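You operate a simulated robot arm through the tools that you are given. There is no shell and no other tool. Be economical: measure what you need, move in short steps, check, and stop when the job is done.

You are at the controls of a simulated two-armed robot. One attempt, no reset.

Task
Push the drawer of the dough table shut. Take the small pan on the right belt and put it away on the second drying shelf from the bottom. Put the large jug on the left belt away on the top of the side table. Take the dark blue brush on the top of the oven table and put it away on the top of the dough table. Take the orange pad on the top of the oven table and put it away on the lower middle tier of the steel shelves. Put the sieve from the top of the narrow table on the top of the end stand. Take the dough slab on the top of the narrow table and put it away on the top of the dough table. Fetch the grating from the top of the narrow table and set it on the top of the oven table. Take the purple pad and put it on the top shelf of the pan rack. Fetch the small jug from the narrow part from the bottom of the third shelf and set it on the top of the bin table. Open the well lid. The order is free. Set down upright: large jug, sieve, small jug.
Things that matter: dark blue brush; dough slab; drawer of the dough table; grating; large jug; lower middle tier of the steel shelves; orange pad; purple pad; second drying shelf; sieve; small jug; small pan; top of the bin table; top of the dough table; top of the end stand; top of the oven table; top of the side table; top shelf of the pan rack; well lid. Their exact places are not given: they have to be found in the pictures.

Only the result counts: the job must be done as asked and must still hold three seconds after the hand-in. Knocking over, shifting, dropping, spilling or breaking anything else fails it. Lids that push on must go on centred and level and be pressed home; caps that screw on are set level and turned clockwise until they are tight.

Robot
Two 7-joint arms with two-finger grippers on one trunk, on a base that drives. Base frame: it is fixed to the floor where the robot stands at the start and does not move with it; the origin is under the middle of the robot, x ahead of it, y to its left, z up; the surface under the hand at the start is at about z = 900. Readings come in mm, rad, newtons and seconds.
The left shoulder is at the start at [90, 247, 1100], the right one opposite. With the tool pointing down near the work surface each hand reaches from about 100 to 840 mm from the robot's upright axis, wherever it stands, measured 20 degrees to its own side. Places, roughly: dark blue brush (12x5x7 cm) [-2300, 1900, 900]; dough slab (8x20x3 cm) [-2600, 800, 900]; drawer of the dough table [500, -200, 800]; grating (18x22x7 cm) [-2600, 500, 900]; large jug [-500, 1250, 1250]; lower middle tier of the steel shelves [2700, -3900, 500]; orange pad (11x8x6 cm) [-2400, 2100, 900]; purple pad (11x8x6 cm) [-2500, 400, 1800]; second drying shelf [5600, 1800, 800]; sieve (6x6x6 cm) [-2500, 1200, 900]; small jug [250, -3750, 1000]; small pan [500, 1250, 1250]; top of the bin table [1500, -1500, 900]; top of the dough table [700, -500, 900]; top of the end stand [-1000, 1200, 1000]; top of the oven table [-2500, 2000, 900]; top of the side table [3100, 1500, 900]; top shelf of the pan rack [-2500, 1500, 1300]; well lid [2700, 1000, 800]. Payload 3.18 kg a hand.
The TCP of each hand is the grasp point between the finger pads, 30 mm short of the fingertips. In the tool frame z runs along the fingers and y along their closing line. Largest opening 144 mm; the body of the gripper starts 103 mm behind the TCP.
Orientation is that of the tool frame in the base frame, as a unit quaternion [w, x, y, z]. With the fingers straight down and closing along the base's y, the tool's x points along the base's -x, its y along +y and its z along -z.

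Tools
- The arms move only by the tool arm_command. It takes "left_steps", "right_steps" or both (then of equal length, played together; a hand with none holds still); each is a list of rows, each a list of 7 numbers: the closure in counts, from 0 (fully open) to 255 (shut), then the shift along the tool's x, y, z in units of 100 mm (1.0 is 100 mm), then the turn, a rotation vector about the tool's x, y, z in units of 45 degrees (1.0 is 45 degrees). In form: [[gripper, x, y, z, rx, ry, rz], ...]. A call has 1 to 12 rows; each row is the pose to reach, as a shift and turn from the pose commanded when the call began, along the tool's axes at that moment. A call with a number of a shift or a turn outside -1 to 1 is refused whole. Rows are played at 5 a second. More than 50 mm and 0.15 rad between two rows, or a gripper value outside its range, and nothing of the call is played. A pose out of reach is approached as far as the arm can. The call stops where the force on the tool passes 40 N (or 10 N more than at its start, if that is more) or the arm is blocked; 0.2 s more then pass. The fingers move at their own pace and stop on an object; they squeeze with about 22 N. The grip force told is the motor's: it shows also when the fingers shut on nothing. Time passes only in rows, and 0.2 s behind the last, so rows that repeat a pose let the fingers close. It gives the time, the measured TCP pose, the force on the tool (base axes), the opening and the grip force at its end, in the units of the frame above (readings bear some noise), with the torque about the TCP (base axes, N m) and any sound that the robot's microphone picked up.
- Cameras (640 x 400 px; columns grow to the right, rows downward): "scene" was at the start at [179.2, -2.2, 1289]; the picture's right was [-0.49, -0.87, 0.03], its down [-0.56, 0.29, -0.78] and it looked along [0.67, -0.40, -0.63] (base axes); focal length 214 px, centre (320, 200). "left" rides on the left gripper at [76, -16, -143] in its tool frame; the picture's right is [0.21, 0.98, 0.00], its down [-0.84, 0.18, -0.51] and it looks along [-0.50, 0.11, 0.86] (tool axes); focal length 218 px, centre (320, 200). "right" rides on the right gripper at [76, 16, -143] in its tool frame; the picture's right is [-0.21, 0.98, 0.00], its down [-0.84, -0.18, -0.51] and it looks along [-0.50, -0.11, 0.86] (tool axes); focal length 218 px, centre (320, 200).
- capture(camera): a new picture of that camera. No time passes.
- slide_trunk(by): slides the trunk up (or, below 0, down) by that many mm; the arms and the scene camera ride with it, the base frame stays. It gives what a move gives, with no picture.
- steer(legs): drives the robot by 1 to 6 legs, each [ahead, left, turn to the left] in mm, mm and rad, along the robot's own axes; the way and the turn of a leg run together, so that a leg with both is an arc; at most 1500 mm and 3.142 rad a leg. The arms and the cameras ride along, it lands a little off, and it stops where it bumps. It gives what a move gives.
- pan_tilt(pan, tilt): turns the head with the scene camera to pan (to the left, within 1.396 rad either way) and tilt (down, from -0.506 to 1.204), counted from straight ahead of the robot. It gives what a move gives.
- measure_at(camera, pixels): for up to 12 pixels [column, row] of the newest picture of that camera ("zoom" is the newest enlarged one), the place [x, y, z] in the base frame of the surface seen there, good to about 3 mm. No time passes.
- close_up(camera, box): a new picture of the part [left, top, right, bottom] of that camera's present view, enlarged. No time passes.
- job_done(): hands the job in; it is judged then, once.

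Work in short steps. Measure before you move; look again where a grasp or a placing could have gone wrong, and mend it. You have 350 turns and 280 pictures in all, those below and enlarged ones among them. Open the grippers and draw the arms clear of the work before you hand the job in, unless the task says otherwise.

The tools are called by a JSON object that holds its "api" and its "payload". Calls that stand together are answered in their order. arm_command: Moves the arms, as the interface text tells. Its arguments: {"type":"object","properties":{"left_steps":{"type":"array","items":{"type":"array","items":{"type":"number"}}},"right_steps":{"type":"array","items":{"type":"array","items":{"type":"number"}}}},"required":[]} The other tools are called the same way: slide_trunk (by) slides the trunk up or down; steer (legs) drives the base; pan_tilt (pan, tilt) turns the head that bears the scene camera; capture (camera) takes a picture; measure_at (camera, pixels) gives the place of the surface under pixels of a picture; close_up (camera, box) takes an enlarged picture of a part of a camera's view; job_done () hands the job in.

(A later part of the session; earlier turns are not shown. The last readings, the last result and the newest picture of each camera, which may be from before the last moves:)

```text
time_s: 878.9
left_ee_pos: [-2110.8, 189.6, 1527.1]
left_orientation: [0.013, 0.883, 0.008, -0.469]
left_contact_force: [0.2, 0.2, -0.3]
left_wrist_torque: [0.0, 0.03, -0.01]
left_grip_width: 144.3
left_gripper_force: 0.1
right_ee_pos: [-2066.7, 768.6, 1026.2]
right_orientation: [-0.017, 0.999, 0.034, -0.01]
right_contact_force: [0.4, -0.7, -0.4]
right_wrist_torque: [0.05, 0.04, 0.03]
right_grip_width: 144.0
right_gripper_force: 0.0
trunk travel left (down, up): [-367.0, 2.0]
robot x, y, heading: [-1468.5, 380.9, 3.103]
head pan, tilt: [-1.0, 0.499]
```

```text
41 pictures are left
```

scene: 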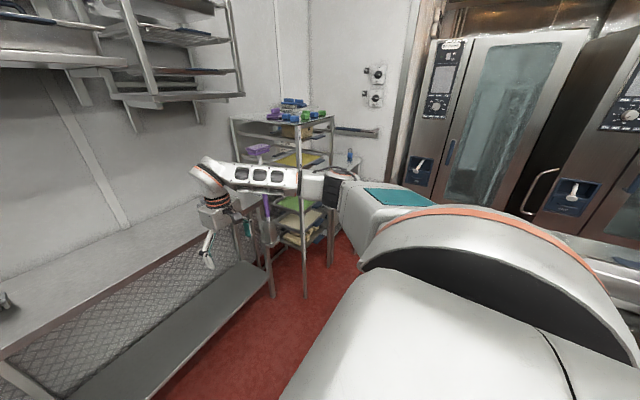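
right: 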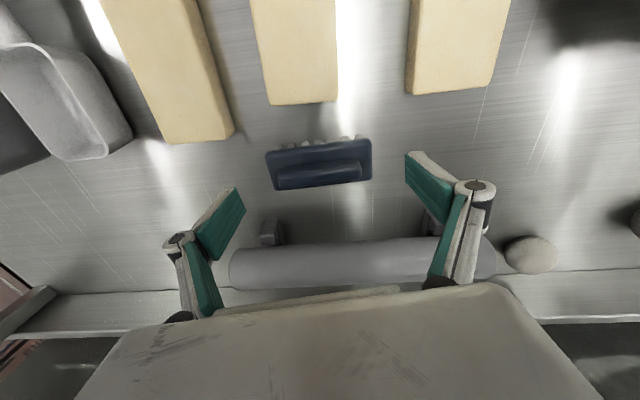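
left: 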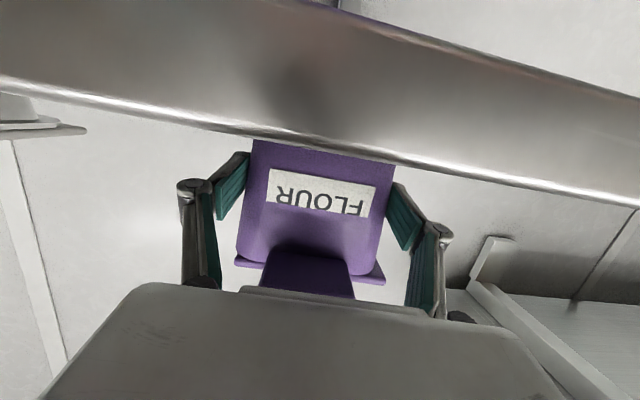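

I fix the heading, strafe north to y≈1850, and test the right hand's 90° twist there.

{"api": "steer", "payload": {"legs": [[0, 0, 0.038], [0, -750, 0], [0, -720, 0]]}}

{"api": "arm_command", "payload": {"right_steps": [[0, 0, 0, 0, 0, 0, 0.18], [0, 0, 0, 0, 0, 0, 0.36], [0, 0, 0, 0, 0, 0, 0.54], [0, 0, 0, 0, 0, 0, 0.72], [0, 0, 0, 0, 0, 0, 0.9], [0, 0, 0, 0, 0, 0, 1.0]]}}

{"api": "arm_command", "payload": {"right_steps": [[0, 0, 0, 0, 0, 0, 0.18], [0, 0, 0, 0, 0, 0, 0.36], [0, 0, 0, 0, 0, 0, 0.54], [0, 0, 0, 0, 0, 0, 0.72], [0, 0, 0, 0, 0, 0, 0.9], [0, 0, 0, 0, 0, 0, 1.0]]}}

{"api": "pan_tilt", "payload": {"pan": -0.2, "tilt": 1.0}}

{"api": "capture", "payload": {"camera": "scene"}}

```text
time_s: 891.6
left_ee_pos: [-2104.5, 1558.3, 1528.0]
left_orientation: [0.025, 0.883, 0.031, -0.468]
left_contact_force: [0.0, 0.2, -0.3]
left_wrist_torque: [-0.03, -0.01, 0.02]
left_grip_width: 143.9
left_gripper_force: 0.1
right_ee_pos: [-2084.7, 2128.6, 1027.0]
right_orientation: [-0.011, 0.997, 0.07, -0.009]
right_contact_force: [2.0, -6.2, 2.1]
right_wrist_torque: [0.81, 0.28, 0.06]
right_grip_width: 144.2
right_gripper_force: 0.1
trunk travel left (down, up): [-367.0, 2.0]
robot x, y, heading: [-1468.3, 1778.8, -3.126]
head pan, tilt: [-1.0, 0.499]
stopped in leg 3: the force on the tool passed its limit at 48 N (the readings are from after the stop); the commanded pose is now the measured one
```

```text
time_s: 892.3
left_ee_pos: [-2103.0, 1558.2, 1528.9]
left_orientation: [0.025, 0.882, 0.031, -0.469]
left_contact_force: [0.8, 2.6, 0.0]
left_wrist_torque: [-0.05, 0.0, 0.09]
left_grip_width: 144.1
left_gripper_force: 0.1
right_ee_pos: [-2086.6, 2120.4, 1026.7]
right_orientation: [-0.004, 0.997, -0.074, -0.004]
right_contact_force: [-3.1, -20.4, 3.6]
right_wrist_torque: [2.57, -0.38, 0.66]
right_grip_width: 144.0
right_gripper_force: 0.1
right hand out of reach, approached as far as the arm can: row 3
trunk travel left (down, up): [-367.0, 2.0]
robot x, y, heading: [-1472.2, 1782.1, -3.124]
head pan, tilt: [-1.0, 0.499]
stopped in row 3 (right hand): the force on the tool passed its limit at 56 N (the readings are from after the stop); the commanded pose is now the measured one
```

```text
time_s: 892.6
left_ee_pos: [-2104.6, 1555.4, 1526.7]
left_orientation: [0.026, 0.882, 0.032, -0.468]
left_contact_force: [0.5, 1.0, -0.1]
left_wrist_torque: [-0.07, -0.01, 0.12]
left_grip_width: 144.0
left_gripper_force: 0.0
right_ee_pos: [-2089.2, 2118.4, 1027.8]
right_orientation: [0.002, 0.996, -0.09, 0.008]
right_contact_force: [4.3, -16.3, 6.9]
right_wrist_torque: [2.29, 0.64, 0.13]
right_grip_width: 144.2
right_gripper_force: 0.0
right hand out of reach, approached as far as the arm can: row 1
trunk travel left (down, up): [-367.0, 2.0]
robot x, y, heading: [-1474.5, 1781.5, -3.127]
head pan, tilt: [-1.0, 0.499]
stopped in row 1 (right hand): the force on the tool passed its limit at 58 N (the readings are from after the stop); the commanded pose is now the measured one
```

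```text
time_s: 893.7
left_ee_pos: [-2103.8, 1552.9, 1526.3]
left_orientation: [0.025, 0.882, 0.032, -0.469]
left_contact_force: [0.7, -0.1, 0.3]
left_wrist_torque: [-0.02, 0.02, 0.04]
left_grip_width: 143.6
left_gripper_force: 0.0
right_ee_pos: [-2087.8, 2118.8, 1028.5]
right_orientation: [-0.001, 0.996, -0.092, 0.007]
right_contact_force: [-0.9, -19.5, -1.4]
right_wrist_torque: [2.2, -0.08, 0.44]
right_grip_width: 144.1
right_gripper_force: 0.1
trunk travel left (down, up): [-367.0, 2.0]
robot x, y, heading: [-1472.1, 1779.9, -3.124]
head pan, tilt: [-0.201, 1.0]
```

```text
40 pictures are left
```

scene: 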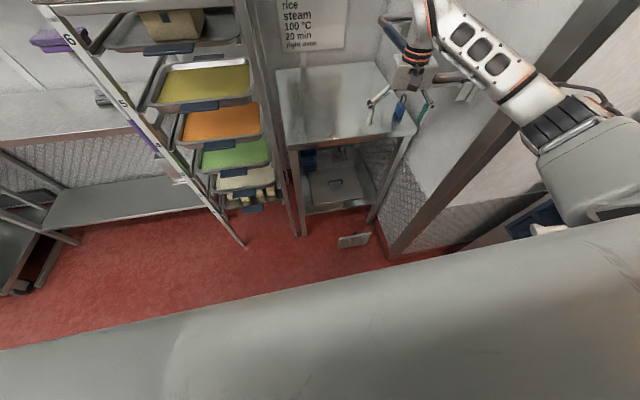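

The right hand touched the wall rail. I move 190 mm south, lower the trunk, and then try the twist at low height.

{"api": "steer", "payload": {"legs": [[0, 190, -0.015]]}}

{"api": "slide_trunk", "payload": {"by": -360}}

{"api": "arm_command", "payload": {"right_steps": [[0, 0, 0, 0, 0, 0, 0.18], [0, 0, 0, 0, 0, 0, 0.36], [0, 0, 0, 0, 0, 0, 0.54], [0, 0, 0, 0, 0, 0, 0.72], [0, 0, 0, 0, 0, 0, 0.88]]}}

{"api": "capture", "payload": {"camera": "scene"}}

```text
time_s: 896.0
left_ee_pos: [-2105.0, 1374.3, 1526.8]
left_orientation: [0.021, 0.883, 0.024, -0.469]
left_contact_force: [-0.6, -0.8, -0.5]
left_wrist_torque: [-0.05, 0.0, -0.02]
left_grip_width: 144.2
left_gripper_force: 0.0
right_ee_pos: [-2081.5, 1938.8, 1027.0]
right_orientation: [0.001, 0.995, -0.102, 0.007]
right_contact_force: [-0.2, 0.9, 0.6]
right_wrist_torque: [0.01, -0.03, 0.0]
right_grip_width: 143.9
right_gripper_force: 0.0
trunk travel left (down, up): [-367.0, 2.0]
robot x, y, heading: [-1471.9, 1585.0, 3.138]
head pan, tilt: [-0.201, 1.0]
```

```text
time_s: 899.5
left_ee_pos: [-2169.9, 1375.1, 1074.8]
left_orientation: [0.024, 0.923, 0.022, -0.382]
left_contact_force: [0.3, 0.4, 0.4]
left_wrist_torque: [-0.01, -0.02, 0.02]
left_grip_width: 144.0
left_gripper_force: 0.0
right_ee_pos: [-1881.0, 1940.0, 347.5]
right_orientation: [-0.038, 0.918, -0.092, 0.384]
right_contact_force: [0.0, -0.2, 0.8]
right_wrist_torque: [-0.02, 0.01, 0.05]
right_grip_width: 144.1
right_gripper_force: 0.0
trunk travel left (down, up): [-7.0, 362.0]
robot x, y, heading: [-1472.6, 1589.1, -3.144]
head pan, tilt: [-0.201, 1.0]
```

```text
time_s: 900.7
left_ee_pos: [-2170.8, 1375.4, 1074.6]
left_orientation: [0.024, 0.923, 0.022, -0.383]
left_contact_force: [-0.5, -0.6, -1.3]
left_wrist_torque: [0.0, 0.02, -0.01]
left_grip_width: 144.0
left_gripper_force: 0.0
right_ee_pos: [-1996.8, 2033.7, 316.5]
right_orientation: [-0.136, 0.848, -0.329, 0.393]
right_contact_force: [-0.2, -0.3, 1.2]
right_wrist_torque: [-0.03, 0.01, -0.05]
right_grip_width: 144.2
right_gripper_force: 0.0
right hand out of reach, approached as far as the arm can: row 1, 2, 3, 4, 5
trunk travel left (down, up): [-7.0, 362.0]
robot x, y, heading: [-1473.1, 1588.6, 3.146]
head pan, tilt: [-0.201, 1.0]
```

```text
39 pictures are left
```

scene: 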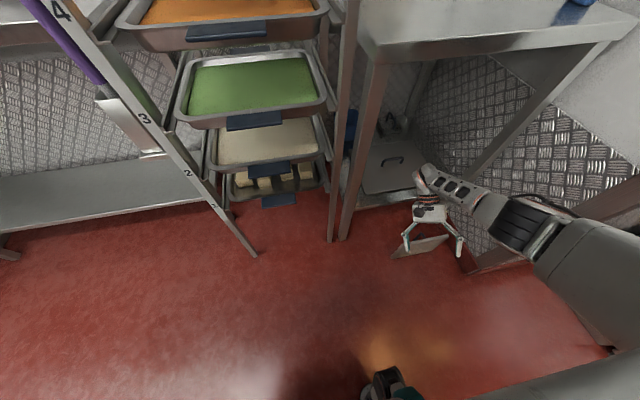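

With the trunk down the right hand hangs at z≈317 curled back. I try to bring it to tool-down by pitching forward.

{"api": "arm_command", "payload": {"right_steps": [[0, 0, 0, -0.1, 0, -0.18, 0], [0, 0, 0, -0.2, 0, -0.36, 0], [0, 0, 0, -0.3, 0, -0.54, 0], [0, 0, 0, -0.4, 0, -0.72, 0], [0, 0, 0, -0.4, 0, -0.9, 0], [0, 0, 0, -0.4, 0, -1.0, 0]]}}

{"api": "capture", "payload": {"camera": "right"}}

```text
time_s: 902.1
left_ee_pos: [-2172.3, 1375.3, 1070.7]
left_orientation: [0.025, 0.924, 0.022, -0.38]
left_contact_force: [0.2, -0.2, -0.7]
left_wrist_torque: [-0.01, -0.04, 0.0]
left_grip_width: 143.9
left_gripper_force: 0.0
right_ee_pos: [-2165.3, 2111.6, 367.5]
right_orientation: [-0.198, 0.929, -0.263, 0.168]
right_contact_force: [0.3, 1.1, -0.8]
right_wrist_torque: [0.01, -0.02, 0.02]
right_grip_width: 143.9
right_gripper_force: 0.2
right hand out of reach, approached as far as the arm can: row 1, 2, 3, 4, 5, 6
trunk travel left (down, up): [-7.0, 362.0]
robot x, y, heading: [-1470.1, 1588.4, 3.139]
head pan, tilt: [-0.201, 1.0]
```

```text
38 pictures are left
```

right: 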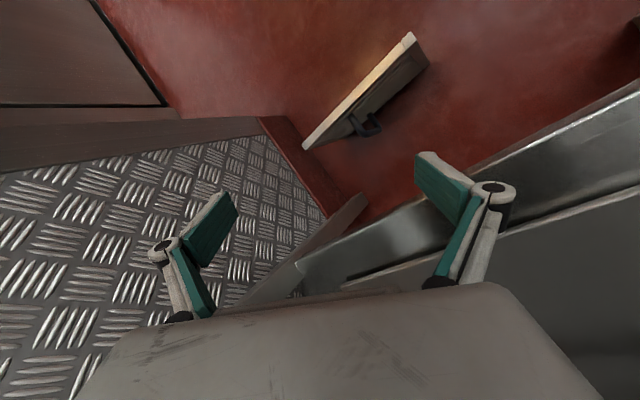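

The low workspace lies ahead of the shoulder, so I'll put the robot at about (-1545, 1858) and take the grating by its handle (upright bar on the table side). I first draw the hand back toward the robot.

{"api": "arm_command", "payload": {"right_steps": [[0, 0.35, 0.19, -0.1, 0, 0, 0], [0, 0.7, 0.38, -0.2, 0, 0, 0]]}}

{"api": "arm_command", "payload": {"right_steps": [[0, 0.35, 0.19, -0.1, 0, 0, 0], [0, 0.7, 0.38, -0.2, 0, 0, 0]]}}

{"api": "arm_command", "payload": {"right_steps": [[0, 0.35, 0.19, -0.1, 0, 0, 0], [0, 0.7, 0.38, -0.2, 0, 0, 0]]}}

{"api": "steer", "payload": {"legs": [[0, -240, 0]]}}

{"api": "capture", "payload": {"camera": "scene"}}

```text
time_s: 902.7
left_ee_pos: [-2170.6, 1375.0, 1074.1]
left_orientation: [0.025, 0.923, 0.023, -0.383]
left_contact_force: [0.8, 0.0, -0.7]
left_wrist_torque: [-0.02, 0.02, 0.02]
left_grip_width: 144.1
left_gripper_force: 0.0
right_ee_pos: [-2165.4, 2111.5, 368.1]
right_orientation: [-0.197, 0.929, -0.264, 0.168]
right_contact_force: [0.3, 0.2, -0.4]
right_wrist_torque: [-0.02, -0.01, 0.02]
right_grip_width: 143.9
right_gripper_force: 0.1
right hand out of reach, approached as far as the arm can: row 1, 2
trunk travel left (down, up): [-7.0, 362.0]
robot x, y, heading: [-1470.0, 1589.6, -3.144]
head pan, tilt: [-0.201, 1.0]
```

```text
time_s: 903.3
left_ee_pos: [-2170.3, 1376.5, 1073.9]
left_orientation: [0.025, 0.923, 0.023, -0.382]
left_contact_force: [0.3, 0.2, -0.1]
left_wrist_torque: [-0.04, 0.01, 0.04]
left_grip_width: 143.9
left_gripper_force: 0.0
right_ee_pos: [-2177.7, 2093.6, 382.1]
right_orientation: [-0.197, 0.929, -0.263, 0.169]
right_contact_force: [0.1, -0.4, -0.4]
right_wrist_torque: [0.01, -0.04, -0.02]
right_grip_width: 144.1
right_gripper_force: 0.1
right hand out of reach, approached as far as the arm can: row 1, 2
trunk travel left (down, up): [-7.0, 362.0]
robot x, y, heading: [-1472.8, 1586.9, 3.139]
head pan, tilt: [-0.201, 1.0]
```

```text
time_s: 903.9
left_ee_pos: [-2172.0, 1374.9, 1074.1]
left_orientation: [0.024, 0.923, 0.022, -0.383]
left_contact_force: [1.0, 0.3, 0.4]
left_wrist_torque: [-0.01, 0.0, -0.01]
left_grip_width: 144.2
left_gripper_force: 0.0
right_ee_pos: [-2186.2, 2077.4, 393.9]
right_orientation: [-0.197, 0.93, -0.263, 0.168]
right_contact_force: [0.3, -0.2, 0.1]
right_wrist_torque: [0.01, 0.0, -0.01]
right_grip_width: 144.2
right_gripper_force: 0.1
right hand out of reach, approached as far as the arm can: row 1, 2
trunk travel left (down, up): [-7.0, 362.0]
robot x, y, heading: [-1467.2, 1587.5, 3.142]
head pan, tilt: [-0.201, 1.0]
```

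```text
time_s: 906.0
left_ee_pos: [-2172.2, 1548.7, 1073.2]
left_orientation: [0.026, 0.924, 0.025, -0.382]
left_contact_force: [0.2, 0.3, -0.2]
left_wrist_torque: [0.02, 0.02, -0.01]
left_grip_width: 143.9
left_gripper_force: 0.1
right_ee_pos: [-2188.9, 2239.5, 392.7]
right_orientation: [-0.191, 0.93, -0.262, 0.171]
right_contact_force: [-0.1, 0.3, -0.3]
right_wrist_torque: [0.01, -0.01, 0.01]
right_grip_width: 143.8
right_gripper_force: 0.0
trunk travel left (down, up): [-7.0, 362.0]
robot x, y, heading: [-1473.4, 1764.4, -3.135]
head pan, tilt: [-0.201, 1.0]
stopped in leg 1: the force on the tool passed its limit at 51 N (the readings are from after the stop); the commanded pose is now the measured one
```

```text
37 pictures are left
```

scene: 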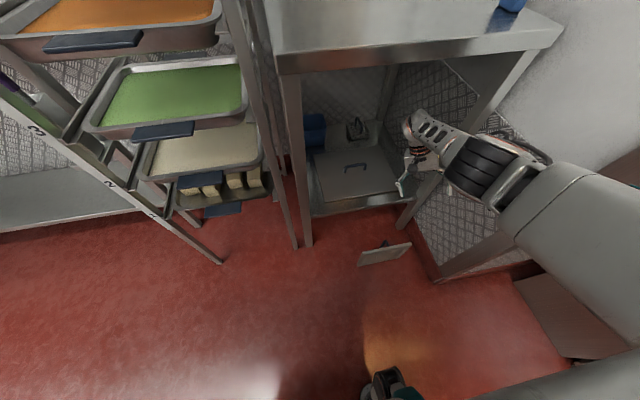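

The elbow likely collides with the base when the trunk is low. I free the hand, raise the trunk ~230 mm and re-pose the right hand pitched slightly forward in front of its shoulder.

{"api": "steer", "payload": {"legs": [[0, 160, 0]]}}

{"api": "slide_trunk", "payload": {"by": 230}}

{"api": "arm_command", "payload": {"right_steps": [[0, 0.25, 0.2, -0.2, 0, -0.12, 0], [0, 0.5, 0.4, -0.4, 0, -0.24, 0], [0, 0.75, 0.6, -0.6, 0, -0.36, 0], [0, 0.95, 0.7, -0.7, 0, -0.48, 0]]}}

{"api": "arm_command", "payload": {"right_steps": [[0, 0.25, 0.2, -0.2, 0, -0.12, 0], [0, 0.5, 0.4, -0.4, 0, -0.24, 0], [0, 0.75, 0.6, -0.6, 0, -0.36, 0], [0, 0.95, 0.7, -0.7, 0, -0.48, 0]]}}

```text
time_s: 908.0
left_ee_pos: [-2169.8, 1391.2, 1073.7]
left_orientation: [0.026, 0.924, 0.025, -0.382]
left_contact_force: [-0.1, -0.1, 1.0]
left_wrist_torque: [0.02, 0.0, 0.04]
left_grip_width: 144.1
left_gripper_force: 0.2
right_ee_pos: [-2189.7, 2082.9, 393.0]
right_orientation: [-0.191, 0.931, -0.261, 0.171]
right_contact_force: [0.1, -0.1, 0.1]
right_wrist_torque: [0.0, 0.0, 0.02]
right_grip_width: 144.1
right_gripper_force: 0.1
trunk travel left (down, up): [-7.0, 362.0]
robot x, y, heading: [-1471.8, 1607.4, -3.137]
head pan, tilt: [-0.201, 1.0]
```

```text
time_s: 909.3
left_ee_pos: [-2162.7, 1393.3, 1186.7]
left_orientation: [0.025, 0.92, 0.023, -0.39]
left_contact_force: [-0.1, 0.3, -1.7]
left_wrist_torque: [0.0, 0.06, 0.01]
left_grip_width: 144.1
left_gripper_force: 0.1
right_ee_pos: [-2176.9, 2087.1, 555.5]
right_orientation: [-0.178, 0.937, -0.272, 0.125]
right_contact_force: [0.3, -0.5, 0.0]
right_wrist_torque: [-0.02, 0.03, -0.01]
right_grip_width: 144.1
right_gripper_force: 0.1
trunk travel left (down, up): [-110.0, 260.0]
robot x, y, heading: [-1467.0, 1607.9, -3.14]
head pan, tilt: [-0.201, 1.0]
stopped: the arm was blocked; the commanded pose is now the measured one
```

```text
time_s: 910.5
left_ee_pos: [-2171.8, 1398.3, 1184.2]
left_orientation: [0.025, 0.921, 0.022, -0.387]
left_contact_force: [-0.3, -1.2, 0.4]
left_wrist_torque: [0.0, -0.02, -0.03]
left_grip_width: 143.9
left_gripper_force: 0.1
right_ee_pos: [-2177.5, 2078.7, 557.7]
right_orientation: [-0.193, 0.933, -0.271, 0.134]
right_contact_force: [0.9, 0.5, 1.0]
right_wrist_torque: [-0.01, 0.0, 0.03]
right_grip_width: 144.0
right_gripper_force: 0.0
right hand out of reach, approached as far as the arm can: row 1, 2, 3, 4
trunk travel left (down, up): [-110.0, 260.0]
robot x, y, heading: [-1471.8, 1605.0, 3.134]
head pan, tilt: [-0.201, 1.0]
stopped in row 4 (right hand): the arm was blocked; the commanded pose is now the measured one
```

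```text
time_s: 911.7
left_ee_pos: [-2173.7, 1401.9, 1184.9]
left_orientation: [0.023, 0.921, 0.019, -0.388]
left_contact_force: [0.5, -0.4, -0.4]
left_wrist_torque: [-0.01, 0.03, -0.03]
left_grip_width: 144.0
left_gripper_force: 0.2
right_ee_pos: [-2172.1, 2080.7, 563.7]
right_orientation: [-0.211, 0.929, -0.27, 0.14]
right_contact_force: [0.2, -0.4, -0.5]
right_wrist_torque: [-0.03, 0.0, 0.01]
right_grip_width: 143.7
right_gripper_force: 0.0
right hand out of reach, approached as far as the arm can: row 1, 2, 3, 4
trunk travel left (down, up): [-110.0, 260.0]
robot x, y, heading: [-1466.5, 1606.2, 3.134]
head pan, tilt: [-0.201, 1.0]
stopped in row 4 (right hand): the arm was blocked; the commanded pose is now the measured one
```

The wrist is probably under the oven table's edge. I back the robot away 180 mm first, then raise.

{"api": "steer", "payload": {"legs": [[-30, 0, 0], [-60, 120, 0]]}}

{"api": "capture", "payload": {"camera": "scene"}}

```text
time_s: 914.1
left_ee_pos: [-2136.3, 1275.8, 1184.0]
left_orientation: [0.023, 0.921, 0.021, -0.388]
left_contact_force: [0.3, -0.2, 0.6]
left_wrist_torque: [-0.01, 0.0, -0.01]
left_grip_width: 144.0
left_gripper_force: 0.1
right_ee_pos: [-2148.0, 1950.4, 571.9]
right_orientation: [-0.21, 0.932, -0.266, 0.13]
right_contact_force: [-0.9, 0.1, 0.0]
right_wrist_torque: [-0.01, 0.01, -0.01]
right_grip_width: 144.5
right_gripper_force: 0.0
trunk travel left (down, up): [-110.0, 260.0]
robot x, y, heading: [-1438.1, 1486.1, 3.13]
head pan, tilt: [-0.201, 1.0]
stopped in leg 2: the robot was blocked; the commanded pose is now the measured one
```

```text
36 pictures are left
```

scene: 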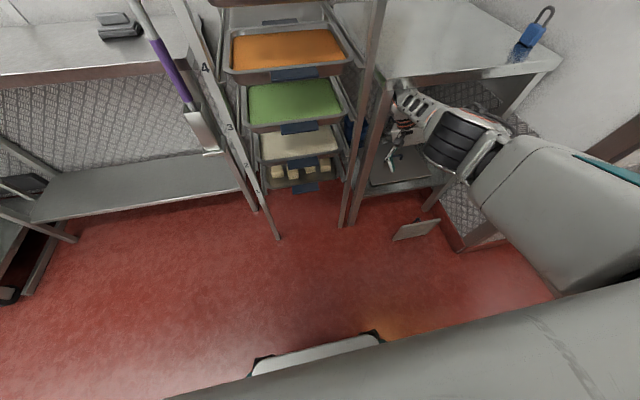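

The forearm reaches under the table top. I shift north 70 mm and back out east.

{"api": "steer", "payload": {"legs": [[0, -80, 0], [-160, 0, 0]]}}

{"api": "slide_trunk", "payload": {"by": 60}}

{"api": "capture", "payload": {"camera": "scene"}}

```text
time_s: 915.7
left_ee_pos: [-2136.9, 1356.0, 1185.0]
left_orientation: [0.023, 0.921, 0.021, -0.389]
left_contact_force: [-0.9, 0.3, 0.5]
left_wrist_torque: [0.02, -0.01, 0.0]
left_grip_width: 143.9
left_gripper_force: 0.2
right_ee_pos: [-2148.5, 2029.1, 571.6]
right_orientation: [-0.21, 0.931, -0.268, 0.13]
right_contact_force: [0.2, 0.2, 0.4]
right_wrist_torque: [0.0, -0.01, -0.01]
right_grip_width: 144.2
right_gripper_force: 0.1
trunk travel left (down, up): [-110.0, 260.0]
robot x, y, heading: [-1443.8, 1566.6, 3.137]
head pan, tilt: [-0.201, 1.0]
stopped in leg 2: the robot was blocked; the commanded pose is now the measured one
```

```text
time_s: 916.5
left_ee_pos: [-2140.6, 1355.8, 1238.4]
left_orientation: [0.024, 0.919, 0.021, -0.393]
left_contact_force: [-0.8, -1.0, -1.4]
left_wrist_torque: [0.03, -0.02, -0.04]
left_grip_width: 143.8
left_gripper_force: 0.0
right_ee_pos: [-2089.4, 2033.4, 584.0]
right_orientation: [-0.22, 0.926, -0.26, 0.163]
right_contact_force: [0.4, -0.8, -0.1]
right_wrist_torque: [-0.03, 0.0, 0.01]
right_grip_width: 144.0
right_gripper_force: 0.0
trunk travel left (down, up): [-157.0, 213.0]
robot x, y, heading: [-1439.0, 1564.1, 3.142]
head pan, tilt: [-0.201, 1.0]
stopped: the arm was blocked; the commanded pose is now the measured one
```

```text
35 pictures are left
```

scene: 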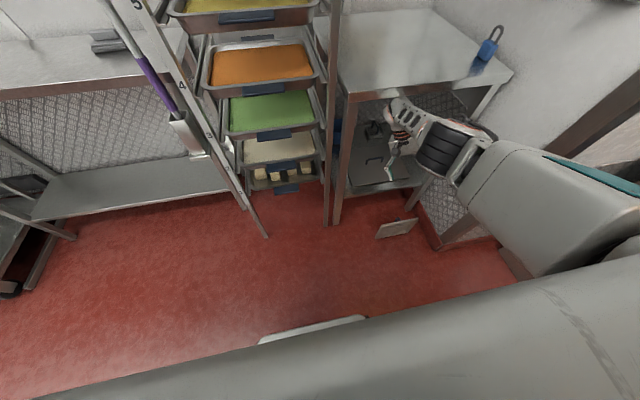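

The base can't back off more; instead I turn clockwise ~0.3 rad, which swings the right arm east out from under the table, then raise.

{"api": "steer", "payload": {"legs": [[0, 0, -0.3]]}}

{"api": "slide_trunk", "payload": {"by": 100}}

{"api": "capture", "payload": {"camera": "scene"}}

```text
time_s: 917.9
left_ee_pos: [-2164.8, 1568.0, 1240.0]
left_orientation: [-0.037, 0.911, -0.116, -0.393]
left_contact_force: [0.8, 0.8, 0.2]
left_wrist_torque: [-0.02, 0.02, 0.03]
left_grip_width: 144.0
left_gripper_force: 0.0
right_ee_pos: [-1929.8, 2202.0, 594.9]
right_orientation: [-0.192, 0.879, -0.397, 0.184]
right_contact_force: [0.2, 0.1, -0.8]
right_wrist_torque: [-0.04, -0.01, -0.04]
right_grip_width: 144.1
right_gripper_force: 0.2
trunk travel left (down, up): [-157.0, 213.0]
robot x, y, heading: [-1445.1, 1565.4, 2.836]
head pan, tilt: [-0.201, 1.0]
```

```text
time_s: 919.2
left_ee_pos: [-2166.9, 1568.1, 1335.0]
left_orientation: [-0.036, 0.912, -0.117, -0.392]
left_contact_force: [-1.0, 0.6, -0.2]
left_wrist_torque: [-0.01, -0.01, -0.01]
left_grip_width: 143.9
left_gripper_force: 0.0
right_ee_pos: [-1974.4, 2215.3, 837.4]
right_orientation: [-0.176, 0.887, -0.421, 0.071]
right_contact_force: [-0.4, -0.6, 0.1]
right_wrist_torque: [0.02, -0.01, -0.02]
right_grip_width: 143.8
right_gripper_force: 0.0
trunk travel left (down, up): [-257.0, 113.0]
robot x, y, heading: [-1442.9, 1568.0, 2.844]
head pan, tilt: [-0.201, 1.0]
```

```text
34 pictures are left
```

scene: 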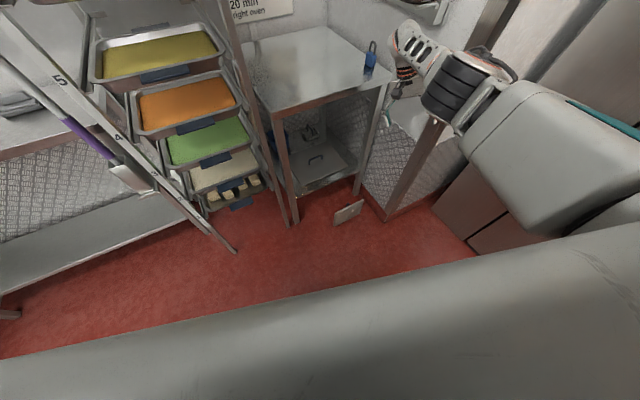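

Freed. To reach the floor I need the arm nearly straight (elbow clear of the base). I go back to open floor, and pose the right arm extended forward and down there.

{"api": "steer", "payload": {"legs": [[0, 200, 0], [0, 0, 0.3], [-10, 500, 0]]}}

{"api": "arm_command", "payload": {"right_steps": [[0, -0.1, 0.1, -0.1, 0, -0.17, -0.1], [0, -0.2, 0.2, -0.2, 0, -0.34, -0.2], [0, -0.3, 0.3, -0.3, 0, -0.5, -0.3], [0, -0.4, 0.4, -0.4, 0, -0.66, -0.4], [0, -0.5, 0.5, -0.4, 0, -0.82, -0.45]]}}

```text
time_s: 922.3
left_ee_pos: [-2214.2, 1258.2, 1337.9]
left_orientation: [-0.004, 0.918, -0.041, -0.394]
left_contact_force: [-0.4, -0.2, -0.4]
left_wrist_torque: [-0.02, -0.02, -0.01]
left_grip_width: 143.8
left_gripper_force: 0.0
right_ee_pos: [-2130.2, 1930.5, 840.5]
right_orientation: [-0.184, 0.918, -0.347, 0.059]
right_contact_force: [12.3, -3.5, 5.1]
right_wrist_torque: [-0.33, 0.53, 1.11]
right_grip_width: 141.1
right_gripper_force: 0.1
trunk travel left (down, up): [-257.0, 113.0]
robot x, y, heading: [-1501.2, 1374.2, 3.005]
head pan, tilt: [-0.201, 1.0]
stopped in leg 2: the force on the tool passed its limit at 55 N (the readings are from after the stop); the commanded pose is now the measured one
```

```text
refused: row 1 steps farther than a row can; nothing moved
```

The hand brushed the table front. I turn back slightly, strafe south first, then straighten.

{"api": "steer", "payload": {"legs": [[0, 0, -0.12], [0, 500, 0], [0, 0, 0.24]]}}

{"api": "arm_command", "payload": {"right_steps": [[0, -0.1, 0.05, -0.1, 0, -0.15, -0.05], [0, -0.2, 0.1, -0.2, 0, -0.3, -0.1], [0, -0.3, 0.15, -0.3, 0, -0.45, -0.15], [0, -0.4, 0.2, -0.4, 0, -0.6, -0.2], [0, -0.5, 0.25, -0.4, 0, -0.75, -0.25]]}}

{"api": "pan_tilt", "payload": {"pan": -0.4, "tilt": 0.7}}

{"api": "capture", "payload": {"camera": "scene"}}

```text
time_s: 925.3
left_ee_pos: [-2270.1, 1171.4, 1337.2]
left_orientation: [-0.027, 0.914, -0.098, -0.392]
left_contact_force: [1.0, 0.4, 0.3]
left_wrist_torque: [-0.02, -0.02, 0.02]
left_grip_width: 144.3
left_gripper_force: 0.1
right_ee_pos: [-2097.1, 1837.5, 839.5]
right_orientation: [-0.182, 0.89, -0.411, 0.073]
right_contact_force: [-0.8, -0.2, -0.9]
right_wrist_torque: [-0.02, -0.03, -0.04]
right_grip_width: 144.2
right_gripper_force: 0.0
trunk travel left (down, up): [-257.0, 113.0]
robot x, y, heading: [-1547.4, 1200.4, 2.881]
head pan, tilt: [-0.201, 1.0]
stopped in leg 2: the robot was blocked; the commanded pose is now the measured one
```

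```text
time_s: 925.9
left_ee_pos: [-2273.1, 1170.1, 1337.5]
left_orientation: [-0.031, 0.914, -0.096, -0.393]
left_contact_force: [-0.3, -4.0, 0.0]
left_wrist_torque: [0.35, -0.06, -0.38]
left_grip_width: 143.9
left_gripper_force: 0.0
right_ee_pos: [-2101.7, 1855.8, 860.8]
right_orientation: [-0.215, 0.89, -0.399, 0.045]
right_contact_force: [-1.9, -1.5, 0.9]
right_wrist_torque: [0.15, -0.16, 0.0]
right_grip_width: 144.0
right_gripper_force: 0.1
right hand out of reach, approached as far as the arm can: row 1, 2
trunk travel left (down, up): [-257.0, 113.0]
robot x, y, heading: [-1548.0, 1199.3, 2.875]
head pan, tilt: [-0.201, 1.0]
stopped in row 2 (right hand): the force on the tool passed its limit at 64 N (the readings are from after the stop); the commanded pose is now the measured one
```

```text
time_s: 926.7
left_ee_pos: [-2268.9, 1176.8, 1338.7]
left_orientation: [-0.028, 0.913, -0.099, -0.394]
left_contact_force: [-0.2, -0.2, 0.7]
left_wrist_torque: [0.03, 0.01, 0.02]
left_grip_width: 144.3
left_gripper_force: 0.0
right_ee_pos: [-2104.5, 1852.7, 859.0]
right_orientation: [-0.211, 0.893, -0.395, 0.04]
right_contact_force: [-0.1, -1.1, 0.1]
right_wrist_torque: [-0.01, -0.01, 0.02]
right_grip_width: 144.3
right_gripper_force: 0.1
trunk travel left (down, up): [-257.0, 113.0]
robot x, y, heading: [-1548.6, 1194.6, 2.875]
head pan, tilt: [-0.4, 0.7]
```

```text
33 pictures are left
```

scene: 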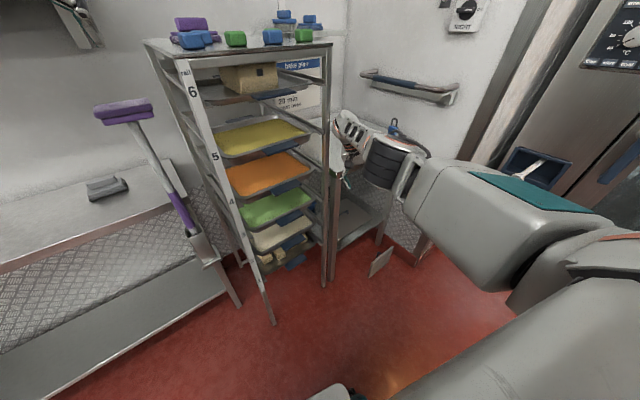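

I drifted west while strafing. I back 110 mm, straighten the heading, then strafe south.

{"api": "steer", "payload": {"legs": [[-110, 0, 0], [0, 0, 0.26], [0, 450, 0]]}}

{"api": "arm_command", "payload": {"right_steps": [[0, -0.1, 0.05, -0.1, 0, -0.15, -0.05], [0, -0.2, 0.1, -0.2, 0, -0.3, -0.1], [0, -0.3, 0.15, -0.3, 0, -0.45, -0.15], [0, -0.4, 0.2, -0.4, 0, -0.6, -0.2], [0, -0.5, 0.25, -0.4, 0, -0.75, -0.25]]}}

```text
time_s: 927.9
left_ee_pos: [-2215.1, 1142.9, 1342.0]
left_orientation: [-0.029, 0.914, -0.093, -0.395]
left_contact_force: [-0.9, 0.3, -0.9]
left_wrist_torque: [0.0, -0.02, -0.05]
left_grip_width: 144.0
left_gripper_force: 0.1
right_ee_pos: [-2067.3, 1819.1, 862.4]
right_orientation: [-0.214, 0.897, -0.385, 0.039]
right_contact_force: [-0.5, -0.7, -0.1]
right_wrist_torque: [0.04, -0.05, 0.0]
right_grip_width: 143.8
right_gripper_force: 0.0
trunk travel left (down, up): [-257.0, 113.0]
robot x, y, heading: [-1490.2, 1181.1, 2.892]
head pan, tilt: [-0.4, 0.7]
stopped in leg 1: the robot was blocked; the commanded pose is now the measured one
```

```text
time_s: 929.0
left_ee_pos: [-2212.6, 1143.3, 1343.2]
left_orientation: [-0.029, 0.913, -0.093, -0.396]
left_contact_force: [0.2, 0.3, -0.5]
left_wrist_torque: [-0.03, 0.0, 0.01]
left_grip_width: 144.0
left_gripper_force: 0.1
right_ee_pos: [-2145.3, 1842.2, 936.8]
right_orientation: [-0.266, 0.917, -0.282, -0.094]
right_contact_force: [-0.1, 0.0, -0.6]
right_wrist_torque: [-0.01, 0.02, -0.03]
right_grip_width: 144.0
right_gripper_force: 0.2
right hand out of reach, approached as far as the arm can: row 1, 2, 3, 4, 5
trunk travel left (down, up): [-257.0, 113.0]
robot x, y, heading: [-1493.7, 1176.9, 2.891]
head pan, tilt: [-0.4, 0.7]
```

I'm boxed in between stand and rack, so I raise the right arm above the rack: trunk up and hand up/east.

{"api": "slide_trunk", "payload": {"by": 110}}

{"api": "arm_command", "payload": {"right_steps": [[0, 0.04, -0.22, -0.26, 0, 0, 0], [0, 0.08, -0.45, -0.52, 0, 0, 0], [0, 0.12, -0.67, -0.77, 0, 0, 0]]}}

{"api": "arm_command", "payload": {"right_steps": [[0, 0.04, -0.22, -0.26, 0, 0, 0], [0, 0.08, -0.45, -0.52, 0, 0, 0], [0, 0.12, -0.67, -0.77, 0, 0, 0]]}}

{"api": "arm_command", "payload": {"right_steps": [[0, 0.04, -0.22, -0.26, 0, 0, 0], [0, 0.08, -0.45, -0.52, 0, 0, 0], [0, 0.12, -0.67, -0.77, 0, 0, 0]]}}

{"api": "capture", "payload": {"camera": "scene"}}

```text
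time_s: 930.5
left_ee_pos: [-2213.9, 1143.5, 1451.9]
left_orientation: [-0.029, 0.913, -0.094, -0.397]
left_contact_force: [-0.1, -0.5, 0.6]
left_wrist_torque: [0.0, -0.03, 0.0]
left_grip_width: 144.2
left_gripper_force: 0.2
right_ee_pos: [-2145.2, 1839.9, 1083.9]
right_orientation: [-0.263, 0.914, -0.286, -0.117]
right_contact_force: [0.7, 0.0, 0.3]
right_wrist_torque: [0.03, 0.03, -0.05]
right_grip_width: 144.2
right_gripper_force: 0.2
trunk travel left (down, up): [-367.0, 3.0]
robot x, y, heading: [-1488.7, 1177.2, 2.889]
head pan, tilt: [-0.4, 0.7]
```

```text
time_s: 931.3
left_ee_pos: [-2213.0, 1144.4, 1453.7]
left_orientation: [-0.028, 0.913, -0.092, -0.397]
left_contact_force: [0.1, 0.0, -0.2]
left_wrist_torque: [-0.01, 0.0, -0.02]
left_grip_width: 144.0
left_gripper_force: 0.0
right_ee_pos: [-2130.7, 1853.1, 1178.1]
right_orientation: [-0.264, 0.914, -0.287, -0.116]
right_contact_force: [0.3, 1.2, 0.7]
right_wrist_torque: [-0.01, 0.03, 0.01]
right_grip_width: 144.1
right_gripper_force: 0.1
right hand out of reach, approached as far as the arm can: row 1, 2, 3
trunk travel left (down, up): [-367.0, 3.0]
robot x, y, heading: [-1489.6, 1179.8, 2.893]
head pan, tilt: [-0.4, 0.7]
```

```text
time_s: 932.1
left_ee_pos: [-2211.1, 1144.0, 1453.6]
left_orientation: [-0.029, 0.913, -0.093, -0.397]
left_contact_force: [0.4, 0.1, 0.0]
left_wrist_torque: [-0.02, -0.01, 0.0]
left_grip_width: 144.0
left_gripper_force: 0.0
right_ee_pos: [-2104.2, 1863.0, 1275.5]
right_orientation: [-0.264, 0.914, -0.287, -0.116]
right_contact_force: [0.2, -0.4, 0.3]
right_wrist_torque: [0.0, 0.03, 0.02]
right_grip_width: 143.8
right_gripper_force: 0.0
right hand out of reach, approached as far as the arm can: row 1, 2, 3
trunk travel left (down, up): [-367.0, 3.0]
robot x, y, heading: [-1489.6, 1174.4, 2.89]
head pan, tilt: [-0.4, 0.7]
```

```text
time_s: 932.9
left_ee_pos: [-2212.8, 1143.3, 1454.1]
left_orientation: [-0.029, 0.913, -0.093, -0.397]
left_contact_force: [-0.9, 0.0, 0.0]
left_wrist_torque: [0.0, 0.02, 0.02]
left_grip_width: 144.0
left_gripper_force: 0.0
right_ee_pos: [-2065.3, 1866.9, 1368.4]
right_orientation: [-0.264, 0.914, -0.287, -0.115]
right_contact_force: [0.0, 0.3, 0.7]
right_wrist_torque: [0.02, 0.03, 0.05]
right_grip_width: 143.9
right_gripper_force: 0.0
right hand out of reach, approached as far as the arm can: row 1, 2, 3
trunk travel left (down, up): [-367.0, 3.0]
robot x, y, heading: [-1494.7, 1177.4, 2.892]
head pan, tilt: [-0.4, 0.7]
```

```text
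32 pictures are left
```

scene: 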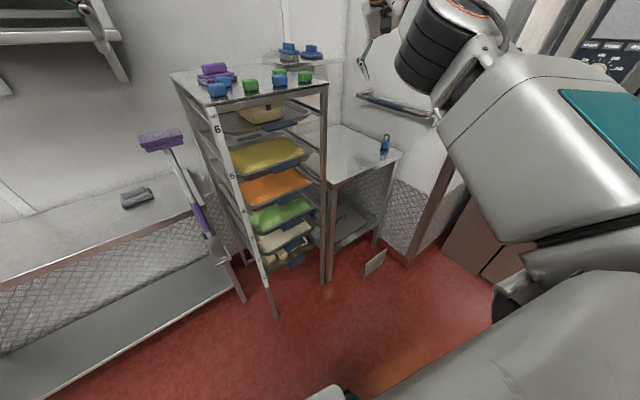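

The right hand is above rack height and all items are in place. I go straight south (in the robot's skewed heading), then straighten.

{"api": "steer", "payload": {"legs": [[25, 0, 0], [-110, 430, 0], [0, 0, 0.25]]}}

{"api": "arm_command", "payload": {"right_steps": [[0, 0, 0, 0, -0.1, -0.05, -0.1], [0, 0, 0, 0, -0.2, -0.1, -0.2], [0, 0, 0, 0, -0.3, -0.15, -0.3], [0, 0, 0, 0, -0.4, -0.2, -0.4]]}}

```text
time_s: 938.5
left_ee_pos: [-2212.1, 526.9, 1453.4]
left_orientation: [0.019, 0.917, 0.017, -0.397]
left_contact_force: [-0.1, 0.0, 0.0]
left_wrist_torque: [-0.01, 0.01, 0.0]
left_grip_width: 144.3
left_gripper_force: 0.1
right_ee_pos: [-2243.7, 1263.9, 1366.0]
right_orientation: [-0.248, 0.942, -0.174, -0.147]
right_contact_force: [0.0, 0.0, -0.6]
right_wrist_torque: [0.0, -0.01, -0.02]
right_grip_width: 144.0
right_gripper_force: 0.1
trunk travel left (down, up): [-367.0, 3.0]
robot x, y, heading: [-1521.0, 732.2, 3.131]
head pan, tilt: [-0.4, 0.7]
```

```text
time_s: 939.5
left_ee_pos: [-2212.4, 524.8, 1453.4]
left_orientation: [0.02, 0.917, 0.018, -0.397]
left_contact_force: [0.2, -0.6, 0.2]
left_wrist_torque: [0.01, -0.01, -0.01]
left_grip_width: 144.0
left_gripper_force: 0.1
right_ee_pos: [-2265.9, 1271.1, 1379.3]
right_orientation: [-0.129, 0.97, 0.02, -0.204]
right_contact_force: [0.6, 0.9, -0.8]
right_wrist_torque: [-0.03, 0.01, 0.0]
right_grip_width: 144.3
right_gripper_force: 0.1
right hand out of reach, approached as far as the arm can: row 1, 2, 3, 4
trunk travel left (down, up): [-367.0, 3.0]
robot x, y, heading: [-1516.2, 733.1, 3.134]
head pan, tilt: [-0.4, 0.7]
```

I bring the right hand inward and down in front of its shoulder (3 moves), keeping it extended.

{"api": "steer", "payload": {"legs": [[-60, 250, 0]]}}

{"api": "arm_command", "payload": {"right_steps": [[0, 0.08, 0.33, 0.17, 0, 0, 0], [0, 0.16, 0.65, 0.34, 0, 0, 0], [0, 0.24, 0.98, 0.51, 0, 0, 0]]}}

{"api": "arm_command", "payload": {"right_steps": [[0, 0.08, 0.33, 0.17, 0, 0, 0], [0, 0.16, 0.65, 0.34, 0, 0, 0], [0, 0.24, 0.98, 0.51, 0, 0, 0]]}}

{"api": "arm_command", "payload": {"right_steps": [[0, 0.08, 0.33, 0.17, 0, 0, 0], [0, 0.16, 0.65, 0.34, 0, 0, 0], [0, 0.24, 0.98, 0.51, 0, 0, 0]]}}

{"api": "arm_command", "payload": {"right_steps": [[0, 0, 0, 0, 0.07, 0, 0], [0, 0, 0, 0, 0.15, -0.05, 0], [0, -0.1, 0, 0.2, 0.23, -0.15, 0], [0, -0.2, 0, 0.5, 0.3, -0.25, 0]]}}

```text
time_s: 942.3
left_ee_pos: [-2153.2, 270.7, 1452.9]
left_orientation: [0.021, 0.918, 0.021, -0.396]
left_contact_force: [0.2, 0.1, 0.2]
left_wrist_torque: [0.0, 0.02, 0.0]
left_grip_width: 143.9
left_gripper_force: 0.1
right_ee_pos: [-2212.3, 1014.8, 1379.4]
right_orientation: [-0.131, 0.97, 0.022, -0.203]
right_contact_force: [0.2, -0.9, -0.5]
right_wrist_torque: [-0.01, 0.0, 0.0]
right_grip_width: 143.9
right_gripper_force: 0.0
trunk travel left (down, up): [-367.0, 3.0]
robot x, y, heading: [-1460.4, 480.9, 3.141]
head pan, tilt: [-0.4, 0.7]
```

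```text
time_s: 943.1
left_ee_pos: [-2154.6, 270.3, 1452.3]
left_orientation: [0.02, 0.918, 0.021, -0.396]
left_contact_force: [0.2, -0.8, -0.1]
left_wrist_torque: [0.01, -0.04, -0.02]
left_grip_width: 144.0
left_gripper_force: 0.0
right_ee_pos: [-2254.4, 947.6, 1321.7]
right_orientation: [-0.13, 0.97, 0.022, -0.203]
right_contact_force: [0.2, 0.7, 0.1]
right_wrist_torque: [0.01, 0.0, -0.01]
right_grip_width: 143.8
right_gripper_force: 0.1
right hand out of reach, approached as far as the arm can: row 1, 2, 3
trunk travel left (down, up): [-367.0, 3.0]
robot x, y, heading: [-1462.5, 482.2, 3.142]
head pan, tilt: [-0.4, 0.7]
```

```text
time_s: 943.9
left_ee_pos: [-2155.3, 270.0, 1452.7]
left_orientation: [0.02, 0.917, 0.021, -0.397]
left_contact_force: [0.9, 0.0, -0.2]
left_wrist_torque: [0.04, -0.04, -0.04]
left_grip_width: 143.6
left_gripper_force: 0.0
right_ee_pos: [-2286.9, 868.8, 1249.8]
right_orientation: [-0.129, 0.971, 0.023, -0.201]
right_contact_force: [0.5, 0.1, -0.5]
right_wrist_torque: [0.0, -0.01, -0.02]
right_grip_width: 144.0
right_gripper_force: 0.1
right hand out of reach, approached as far as the arm can: row 1, 2, 3
trunk travel left (down, up): [-367.0, 3.0]
robot x, y, heading: [-1461.9, 481.0, 3.139]
head pan, tilt: [-0.4, 0.7]
```

```text
time_s: 944.7
left_ee_pos: [-2154.7, 270.6, 1453.1]
left_orientation: [0.021, 0.918, 0.021, -0.396]
left_contact_force: [-0.4, -0.4, -0.7]
left_wrist_torque: [0.01, -0.01, -0.01]
left_grip_width: 144.0
left_gripper_force: 0.1
right_ee_pos: [-2304.1, 787.4, 1171.5]
right_orientation: [-0.13, 0.97, 0.022, -0.202]
right_contact_force: [-1.1, -0.2, 0.2]
right_wrist_torque: [0.01, 0.0, 0.0]
right_grip_width: 144.1
right_gripper_force: 0.1
right hand out of reach, approached as far as the arm can: row 1, 2, 3
trunk travel left (down, up): [-367.0, 3.0]
robot x, y, heading: [-1458.5, 483.2, 3.135]
head pan, tilt: [-0.4, 0.7]
```

```text
time_s: 945.7
left_ee_pos: [-2153.7, 270.7, 1454.0]
left_orientation: [0.021, 0.917, 0.022, -0.397]
left_contact_force: [-0.8, 0.1, 0.1]
left_wrist_torque: [0.02, 0.01, 0.01]
left_grip_width: 143.8
left_gripper_force: 0.1
right_ee_pos: [-2340.8, 796.5, 1143.5]
right_orientation: [-0.232, 0.93, 0.01, -0.286]
right_contact_force: [0.4, -0.6, 0.0]
right_wrist_torque: [0.02, 0.01, 0.01]
right_grip_width: 144.1
right_gripper_force: 0.2
right hand out of reach, approached as far as the arm can: row 2, 3, 4
trunk travel left (down, up): [-367.0, 3.0]
robot x, y, heading: [-1456.7, 481.8, 3.141]
head pan, tilt: [-0.4, 0.7]
```

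Straight-ahead floor reach collides with the base, but beside the base the arm can hang down. I re-pose the right hand: level it, then bring it back and out to the robot's right side.

{"api": "arm_command", "payload": {"right_steps": [[0, 0.1, 0, 0, -0.12, 0.14, 0], [0, 0.25, 0, 0, -0.24, 0.28, 0], [0, 0.4, 0, 0, -0.36, 0.42, 0], [0, 0.55, 0, 0, -0.48, 0.56, 0], [0, 0.7, 0, 0, -0.6, 0.7, 0]]}}

{"api": "arm_command", "payload": {"right_steps": [[0, 0.33, -0.13, 0.13, 0, 0, 0], [0, 0.66, -0.26, 0.26, 0, 0, 0], [0, 0.95, -0.4, 0.4, 0, 0, 0]]}}

{"api": "arm_command", "payload": {"right_steps": [[0, 0.33, -0.13, 0.13, 0, 0, 0], [0, 0.66, -0.26, 0.26, 0, 0, 0], [0, 0.95, -0.4, 0.4, 0, 0, 0]]}}

{"api": "arm_command", "payload": {"right_steps": [[0, 0.33, -0.13, 0.13, 0, 0, 0], [0, 0.66, -0.26, 0.26, 0, 0, 0], [0, 0.95, -0.4, 0.4, 0, 0, 0]]}}

```text
time_s: 946.9
left_ee_pos: [-2152.2, 276.0, 1453.7]
left_orientation: [0.023, 0.917, 0.02, -0.397]
left_contact_force: [0.9, 0.6, -0.1]
left_wrist_torque: [-0.05, -0.02, 0.04]
left_grip_width: 143.7
left_gripper_force: 0.0
right_ee_pos: [-2217.1, 816.1, 1110.1]
right_orientation: [-0.012, 0.999, 0.013, -0.028]
right_contact_force: [0.4, 1.1, 0.0]
right_wrist_torque: [-0.14, 0.02, 0.03]
right_grip_width: 144.1
right_gripper_force: 0.0
right hand out of reach, approached as far as the arm can: row 1, 2, 3, 4, 5
trunk travel left (down, up): [-367.0, 3.0]
robot x, y, heading: [-1463.6, 481.3, 3.139]
head pan, tilt: [-0.4, 0.7]
```

```text
time_s: 947.7
left_ee_pos: [-2153.5, 273.4, 1454.7]
left_orientation: [0.022, 0.917, 0.021, -0.397]
left_contact_force: [0.9, 0.7, 0.5]
left_wrist_torque: [-0.04, -0.05, 0.08]
left_grip_width: 144.2
left_gripper_force: 0.2
right_ee_pos: [-2125.0, 859.5, 1065.7]
right_orientation: [-0.013, 0.999, 0.013, -0.029]
right_contact_force: [0.0, -0.3, 0.6]
right_wrist_torque: [-0.03, 0.07, 0.03]
right_grip_width: 144.0
right_gripper_force: 0.1
trunk travel left (down, up): [-367.0, 3.0]
robot x, y, heading: [-1461.0, 480.3, 3.142]
head pan, tilt: [-0.4, 0.7]
```

```text
time_s: 948.5
left_ee_pos: [-2152.5, 271.4, 1453.3]
left_orientation: [0.022, 0.917, 0.021, -0.398]
left_contact_force: [0.7, -0.6, -0.6]
left_wrist_torque: [0.01, 0.01, 0.02]
left_grip_width: 143.8
left_gripper_force: 0.0
right_ee_pos: [-2036.0, 901.5, 1021.1]
right_orientation: [-0.014, 0.999, 0.015, -0.03]
right_contact_force: [-0.8, -0.5, 1.2]
right_wrist_torque: [0.0, 0.0, -0.01]
right_grip_width: 144.0
right_gripper_force: 0.1
trunk travel left (down, up): [-367.0, 3.0]
robot x, y, heading: [-1460.1, 483.3, 3.14]
head pan, tilt: [-0.4, 0.7]
```

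```text
time_s: 949.3
left_ee_pos: [-2153.0, 272.9, 1453.4]
left_orientation: [0.022, 0.917, 0.021, -0.397]
left_contact_force: [-0.1, 0.1, 0.7]
left_wrist_torque: [-0.03, -0.01, 0.02]
left_grip_width: 144.1
left_gripper_force: 0.1
right_ee_pos: [-1943.7, 948.8, 975.3]
right_orientation: [-0.015, 0.999, 0.014, -0.029]
right_contact_force: [-0.9, 0.5, 0.3]
right_wrist_torque: [-0.05, 0.01, -0.01]
right_grip_width: 143.9
right_gripper_force: 0.0
trunk travel left (down, up): [-367.0, 3.0]
robot x, y, heading: [-1458.8, 479.8, 3.137]
head pan, tilt: [-0.4, 0.7]
```

That works well. I continue back and down, then straight down several steps.

{"api": "arm_command", "payload": {"right_steps": [[0, 0.25, -0.05, 0.3, 0, 0, 0], [0, 0.5, -0.1, 0.6, 0, 0, 0], [0, 0.75, -0.1, 0.95, 0, 0, 0]]}}

{"api": "arm_command", "payload": {"right_steps": [[0, 0.2, -0.05, 0.3, 0, 0, 0], [0, 0.4, -0.1, 0.6, 0, 0, 0], [0, 0.6, -0.1, 0.95, 0, 0, 0]]}}

{"api": "arm_command", "payload": {"right_steps": [[0, 0, 0, 0.48, 0, 0, 0], [0, 0.1, 0, 0.97, 0, 0, 0]]}}

{"api": "arm_command", "payload": {"right_steps": [[0, 0, 0, 0.48, 0, 0, 0], [0, 0.1, 0, 0.97, 0, 0, 0]]}}

{"api": "arm_command", "payload": {"right_steps": [[0, 0, 0, 0.48, 0, 0, 0], [0, 0, 0, 0.97, 0, 0, 0]]}}

```text
time_s: 950.1
left_ee_pos: [-2153.5, 271.4, 1453.4]
left_orientation: [0.02, 0.917, 0.021, -0.397]
left_contact_force: [-0.7, 0.5, -0.3]
left_wrist_torque: [-0.01, -0.02, 0.05]
left_grip_width: 143.9
left_gripper_force: 0.2
right_ee_pos: [-1878.3, 962.7, 876.1]
right_orientation: [-0.015, 0.999, 0.015, -0.03]
right_contact_force: [-0.1, 0.2, -0.8]
right_wrist_torque: [-0.04, 0.02, 0.01]
right_grip_width: 144.0
right_gripper_force: 0.1
trunk travel left (down, up): [-367.0, 3.0]
robot x, y, heading: [-1462.6, 485.9, 3.138]
head pan, tilt: [-0.4, 0.7]
```

```text
time_s: 950.9
left_ee_pos: [-2153.7, 271.2, 1452.5]
left_orientation: [0.02, 0.917, 0.02, -0.397]
left_contact_force: [0.4, -0.1, 0.3]
left_wrist_torque: [0.01, 0.01, -0.01]
left_grip_width: 144.0
left_gripper_force: 0.1
right_ee_pos: [-1823.5, 973.9, 779.9]
right_orientation: [-0.014, 0.999, 0.014, -0.029]
right_contact_force: [0.8, -0.1, -0.8]
right_wrist_torque: [-0.03, -0.01, 0.01]
right_grip_width: 144.0
right_gripper_force: 0.0
trunk travel left (down, up): [-367.0, 3.0]
robot x, y, heading: [-1462.1, 479.5, 3.14]
head pan, tilt: [-0.4, 0.7]
```

```text
time_s: 951.5
left_ee_pos: [-2153.7, 271.5, 1452.0]
left_orientation: [0.021, 0.917, 0.022, -0.397]
left_contact_force: [0.2, 0.2, -0.6]
left_wrist_torque: [-0.02, 0.02, 0.0]
left_grip_width: 143.9
left_gripper_force: 0.1
right_ee_pos: [-1817.9, 977.0, 679.8]
right_orientation: [-0.014, 0.999, 0.015, -0.029]
right_contact_force: [0.2, 0.2, 0.2]
right_wrist_torque: [-0.02, -0.01, 0.04]
right_grip_width: 143.9
right_gripper_force: 0.1
trunk travel left (down, up): [-367.0, 3.0]
robot x, y, heading: [-1461.1, 479.2, 3.14]
head pan, tilt: [-0.4, 0.7]
```

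```text
time_s: 952.1
left_ee_pos: [-2154.5, 270.1, 1452.3]
left_orientation: [0.021, 0.918, 0.021, -0.397]
left_contact_force: [-0.9, -0.4, -0.2]
left_wrist_torque: [0.03, -0.02, -0.01]
left_grip_width: 143.7
left_gripper_force: 0.0
right_ee_pos: [-1812.7, 979.8, 586.3]
right_orientation: [-0.015, 0.999, 0.014, -0.029]
right_contact_force: [0.6, 0.3, 0.2]
right_wrist_torque: [0.01, -0.02, 0.0]
right_grip_width: 144.0
right_gripper_force: 0.2
trunk travel left (down, up): [-367.0, 3.0]
robot x, y, heading: [-1461.3, 485.5, 3.137]
head pan, tilt: [-0.4, 0.7]
```

```text
time_s: 952.7
left_ee_pos: [-2154.4, 269.8, 1453.8]
left_orientation: [0.019, 0.918, 0.02, -0.396]
left_contact_force: [-0.2, -0.3, -0.2]
left_wrist_torque: [0.03, -0.04, 0.01]
left_grip_width: 143.9
left_gripper_force: 0.0
right_ee_pos: [-1819.0, 982.9, 489.5]
right_orientation: [-0.014, 0.999, 0.015, -0.029]
right_contact_force: [0.3, -0.2, -0.3]
right_wrist_torque: [-0.03, -0.02, 0.0]
right_grip_width: 144.1
right_gripper_force: 0.1
trunk travel left (down, up): [-367.0, 3.0]
robot x, y, heading: [-1460.3, 480.9, 3.136]
head pan, tilt: [-0.4, 0.7]
```

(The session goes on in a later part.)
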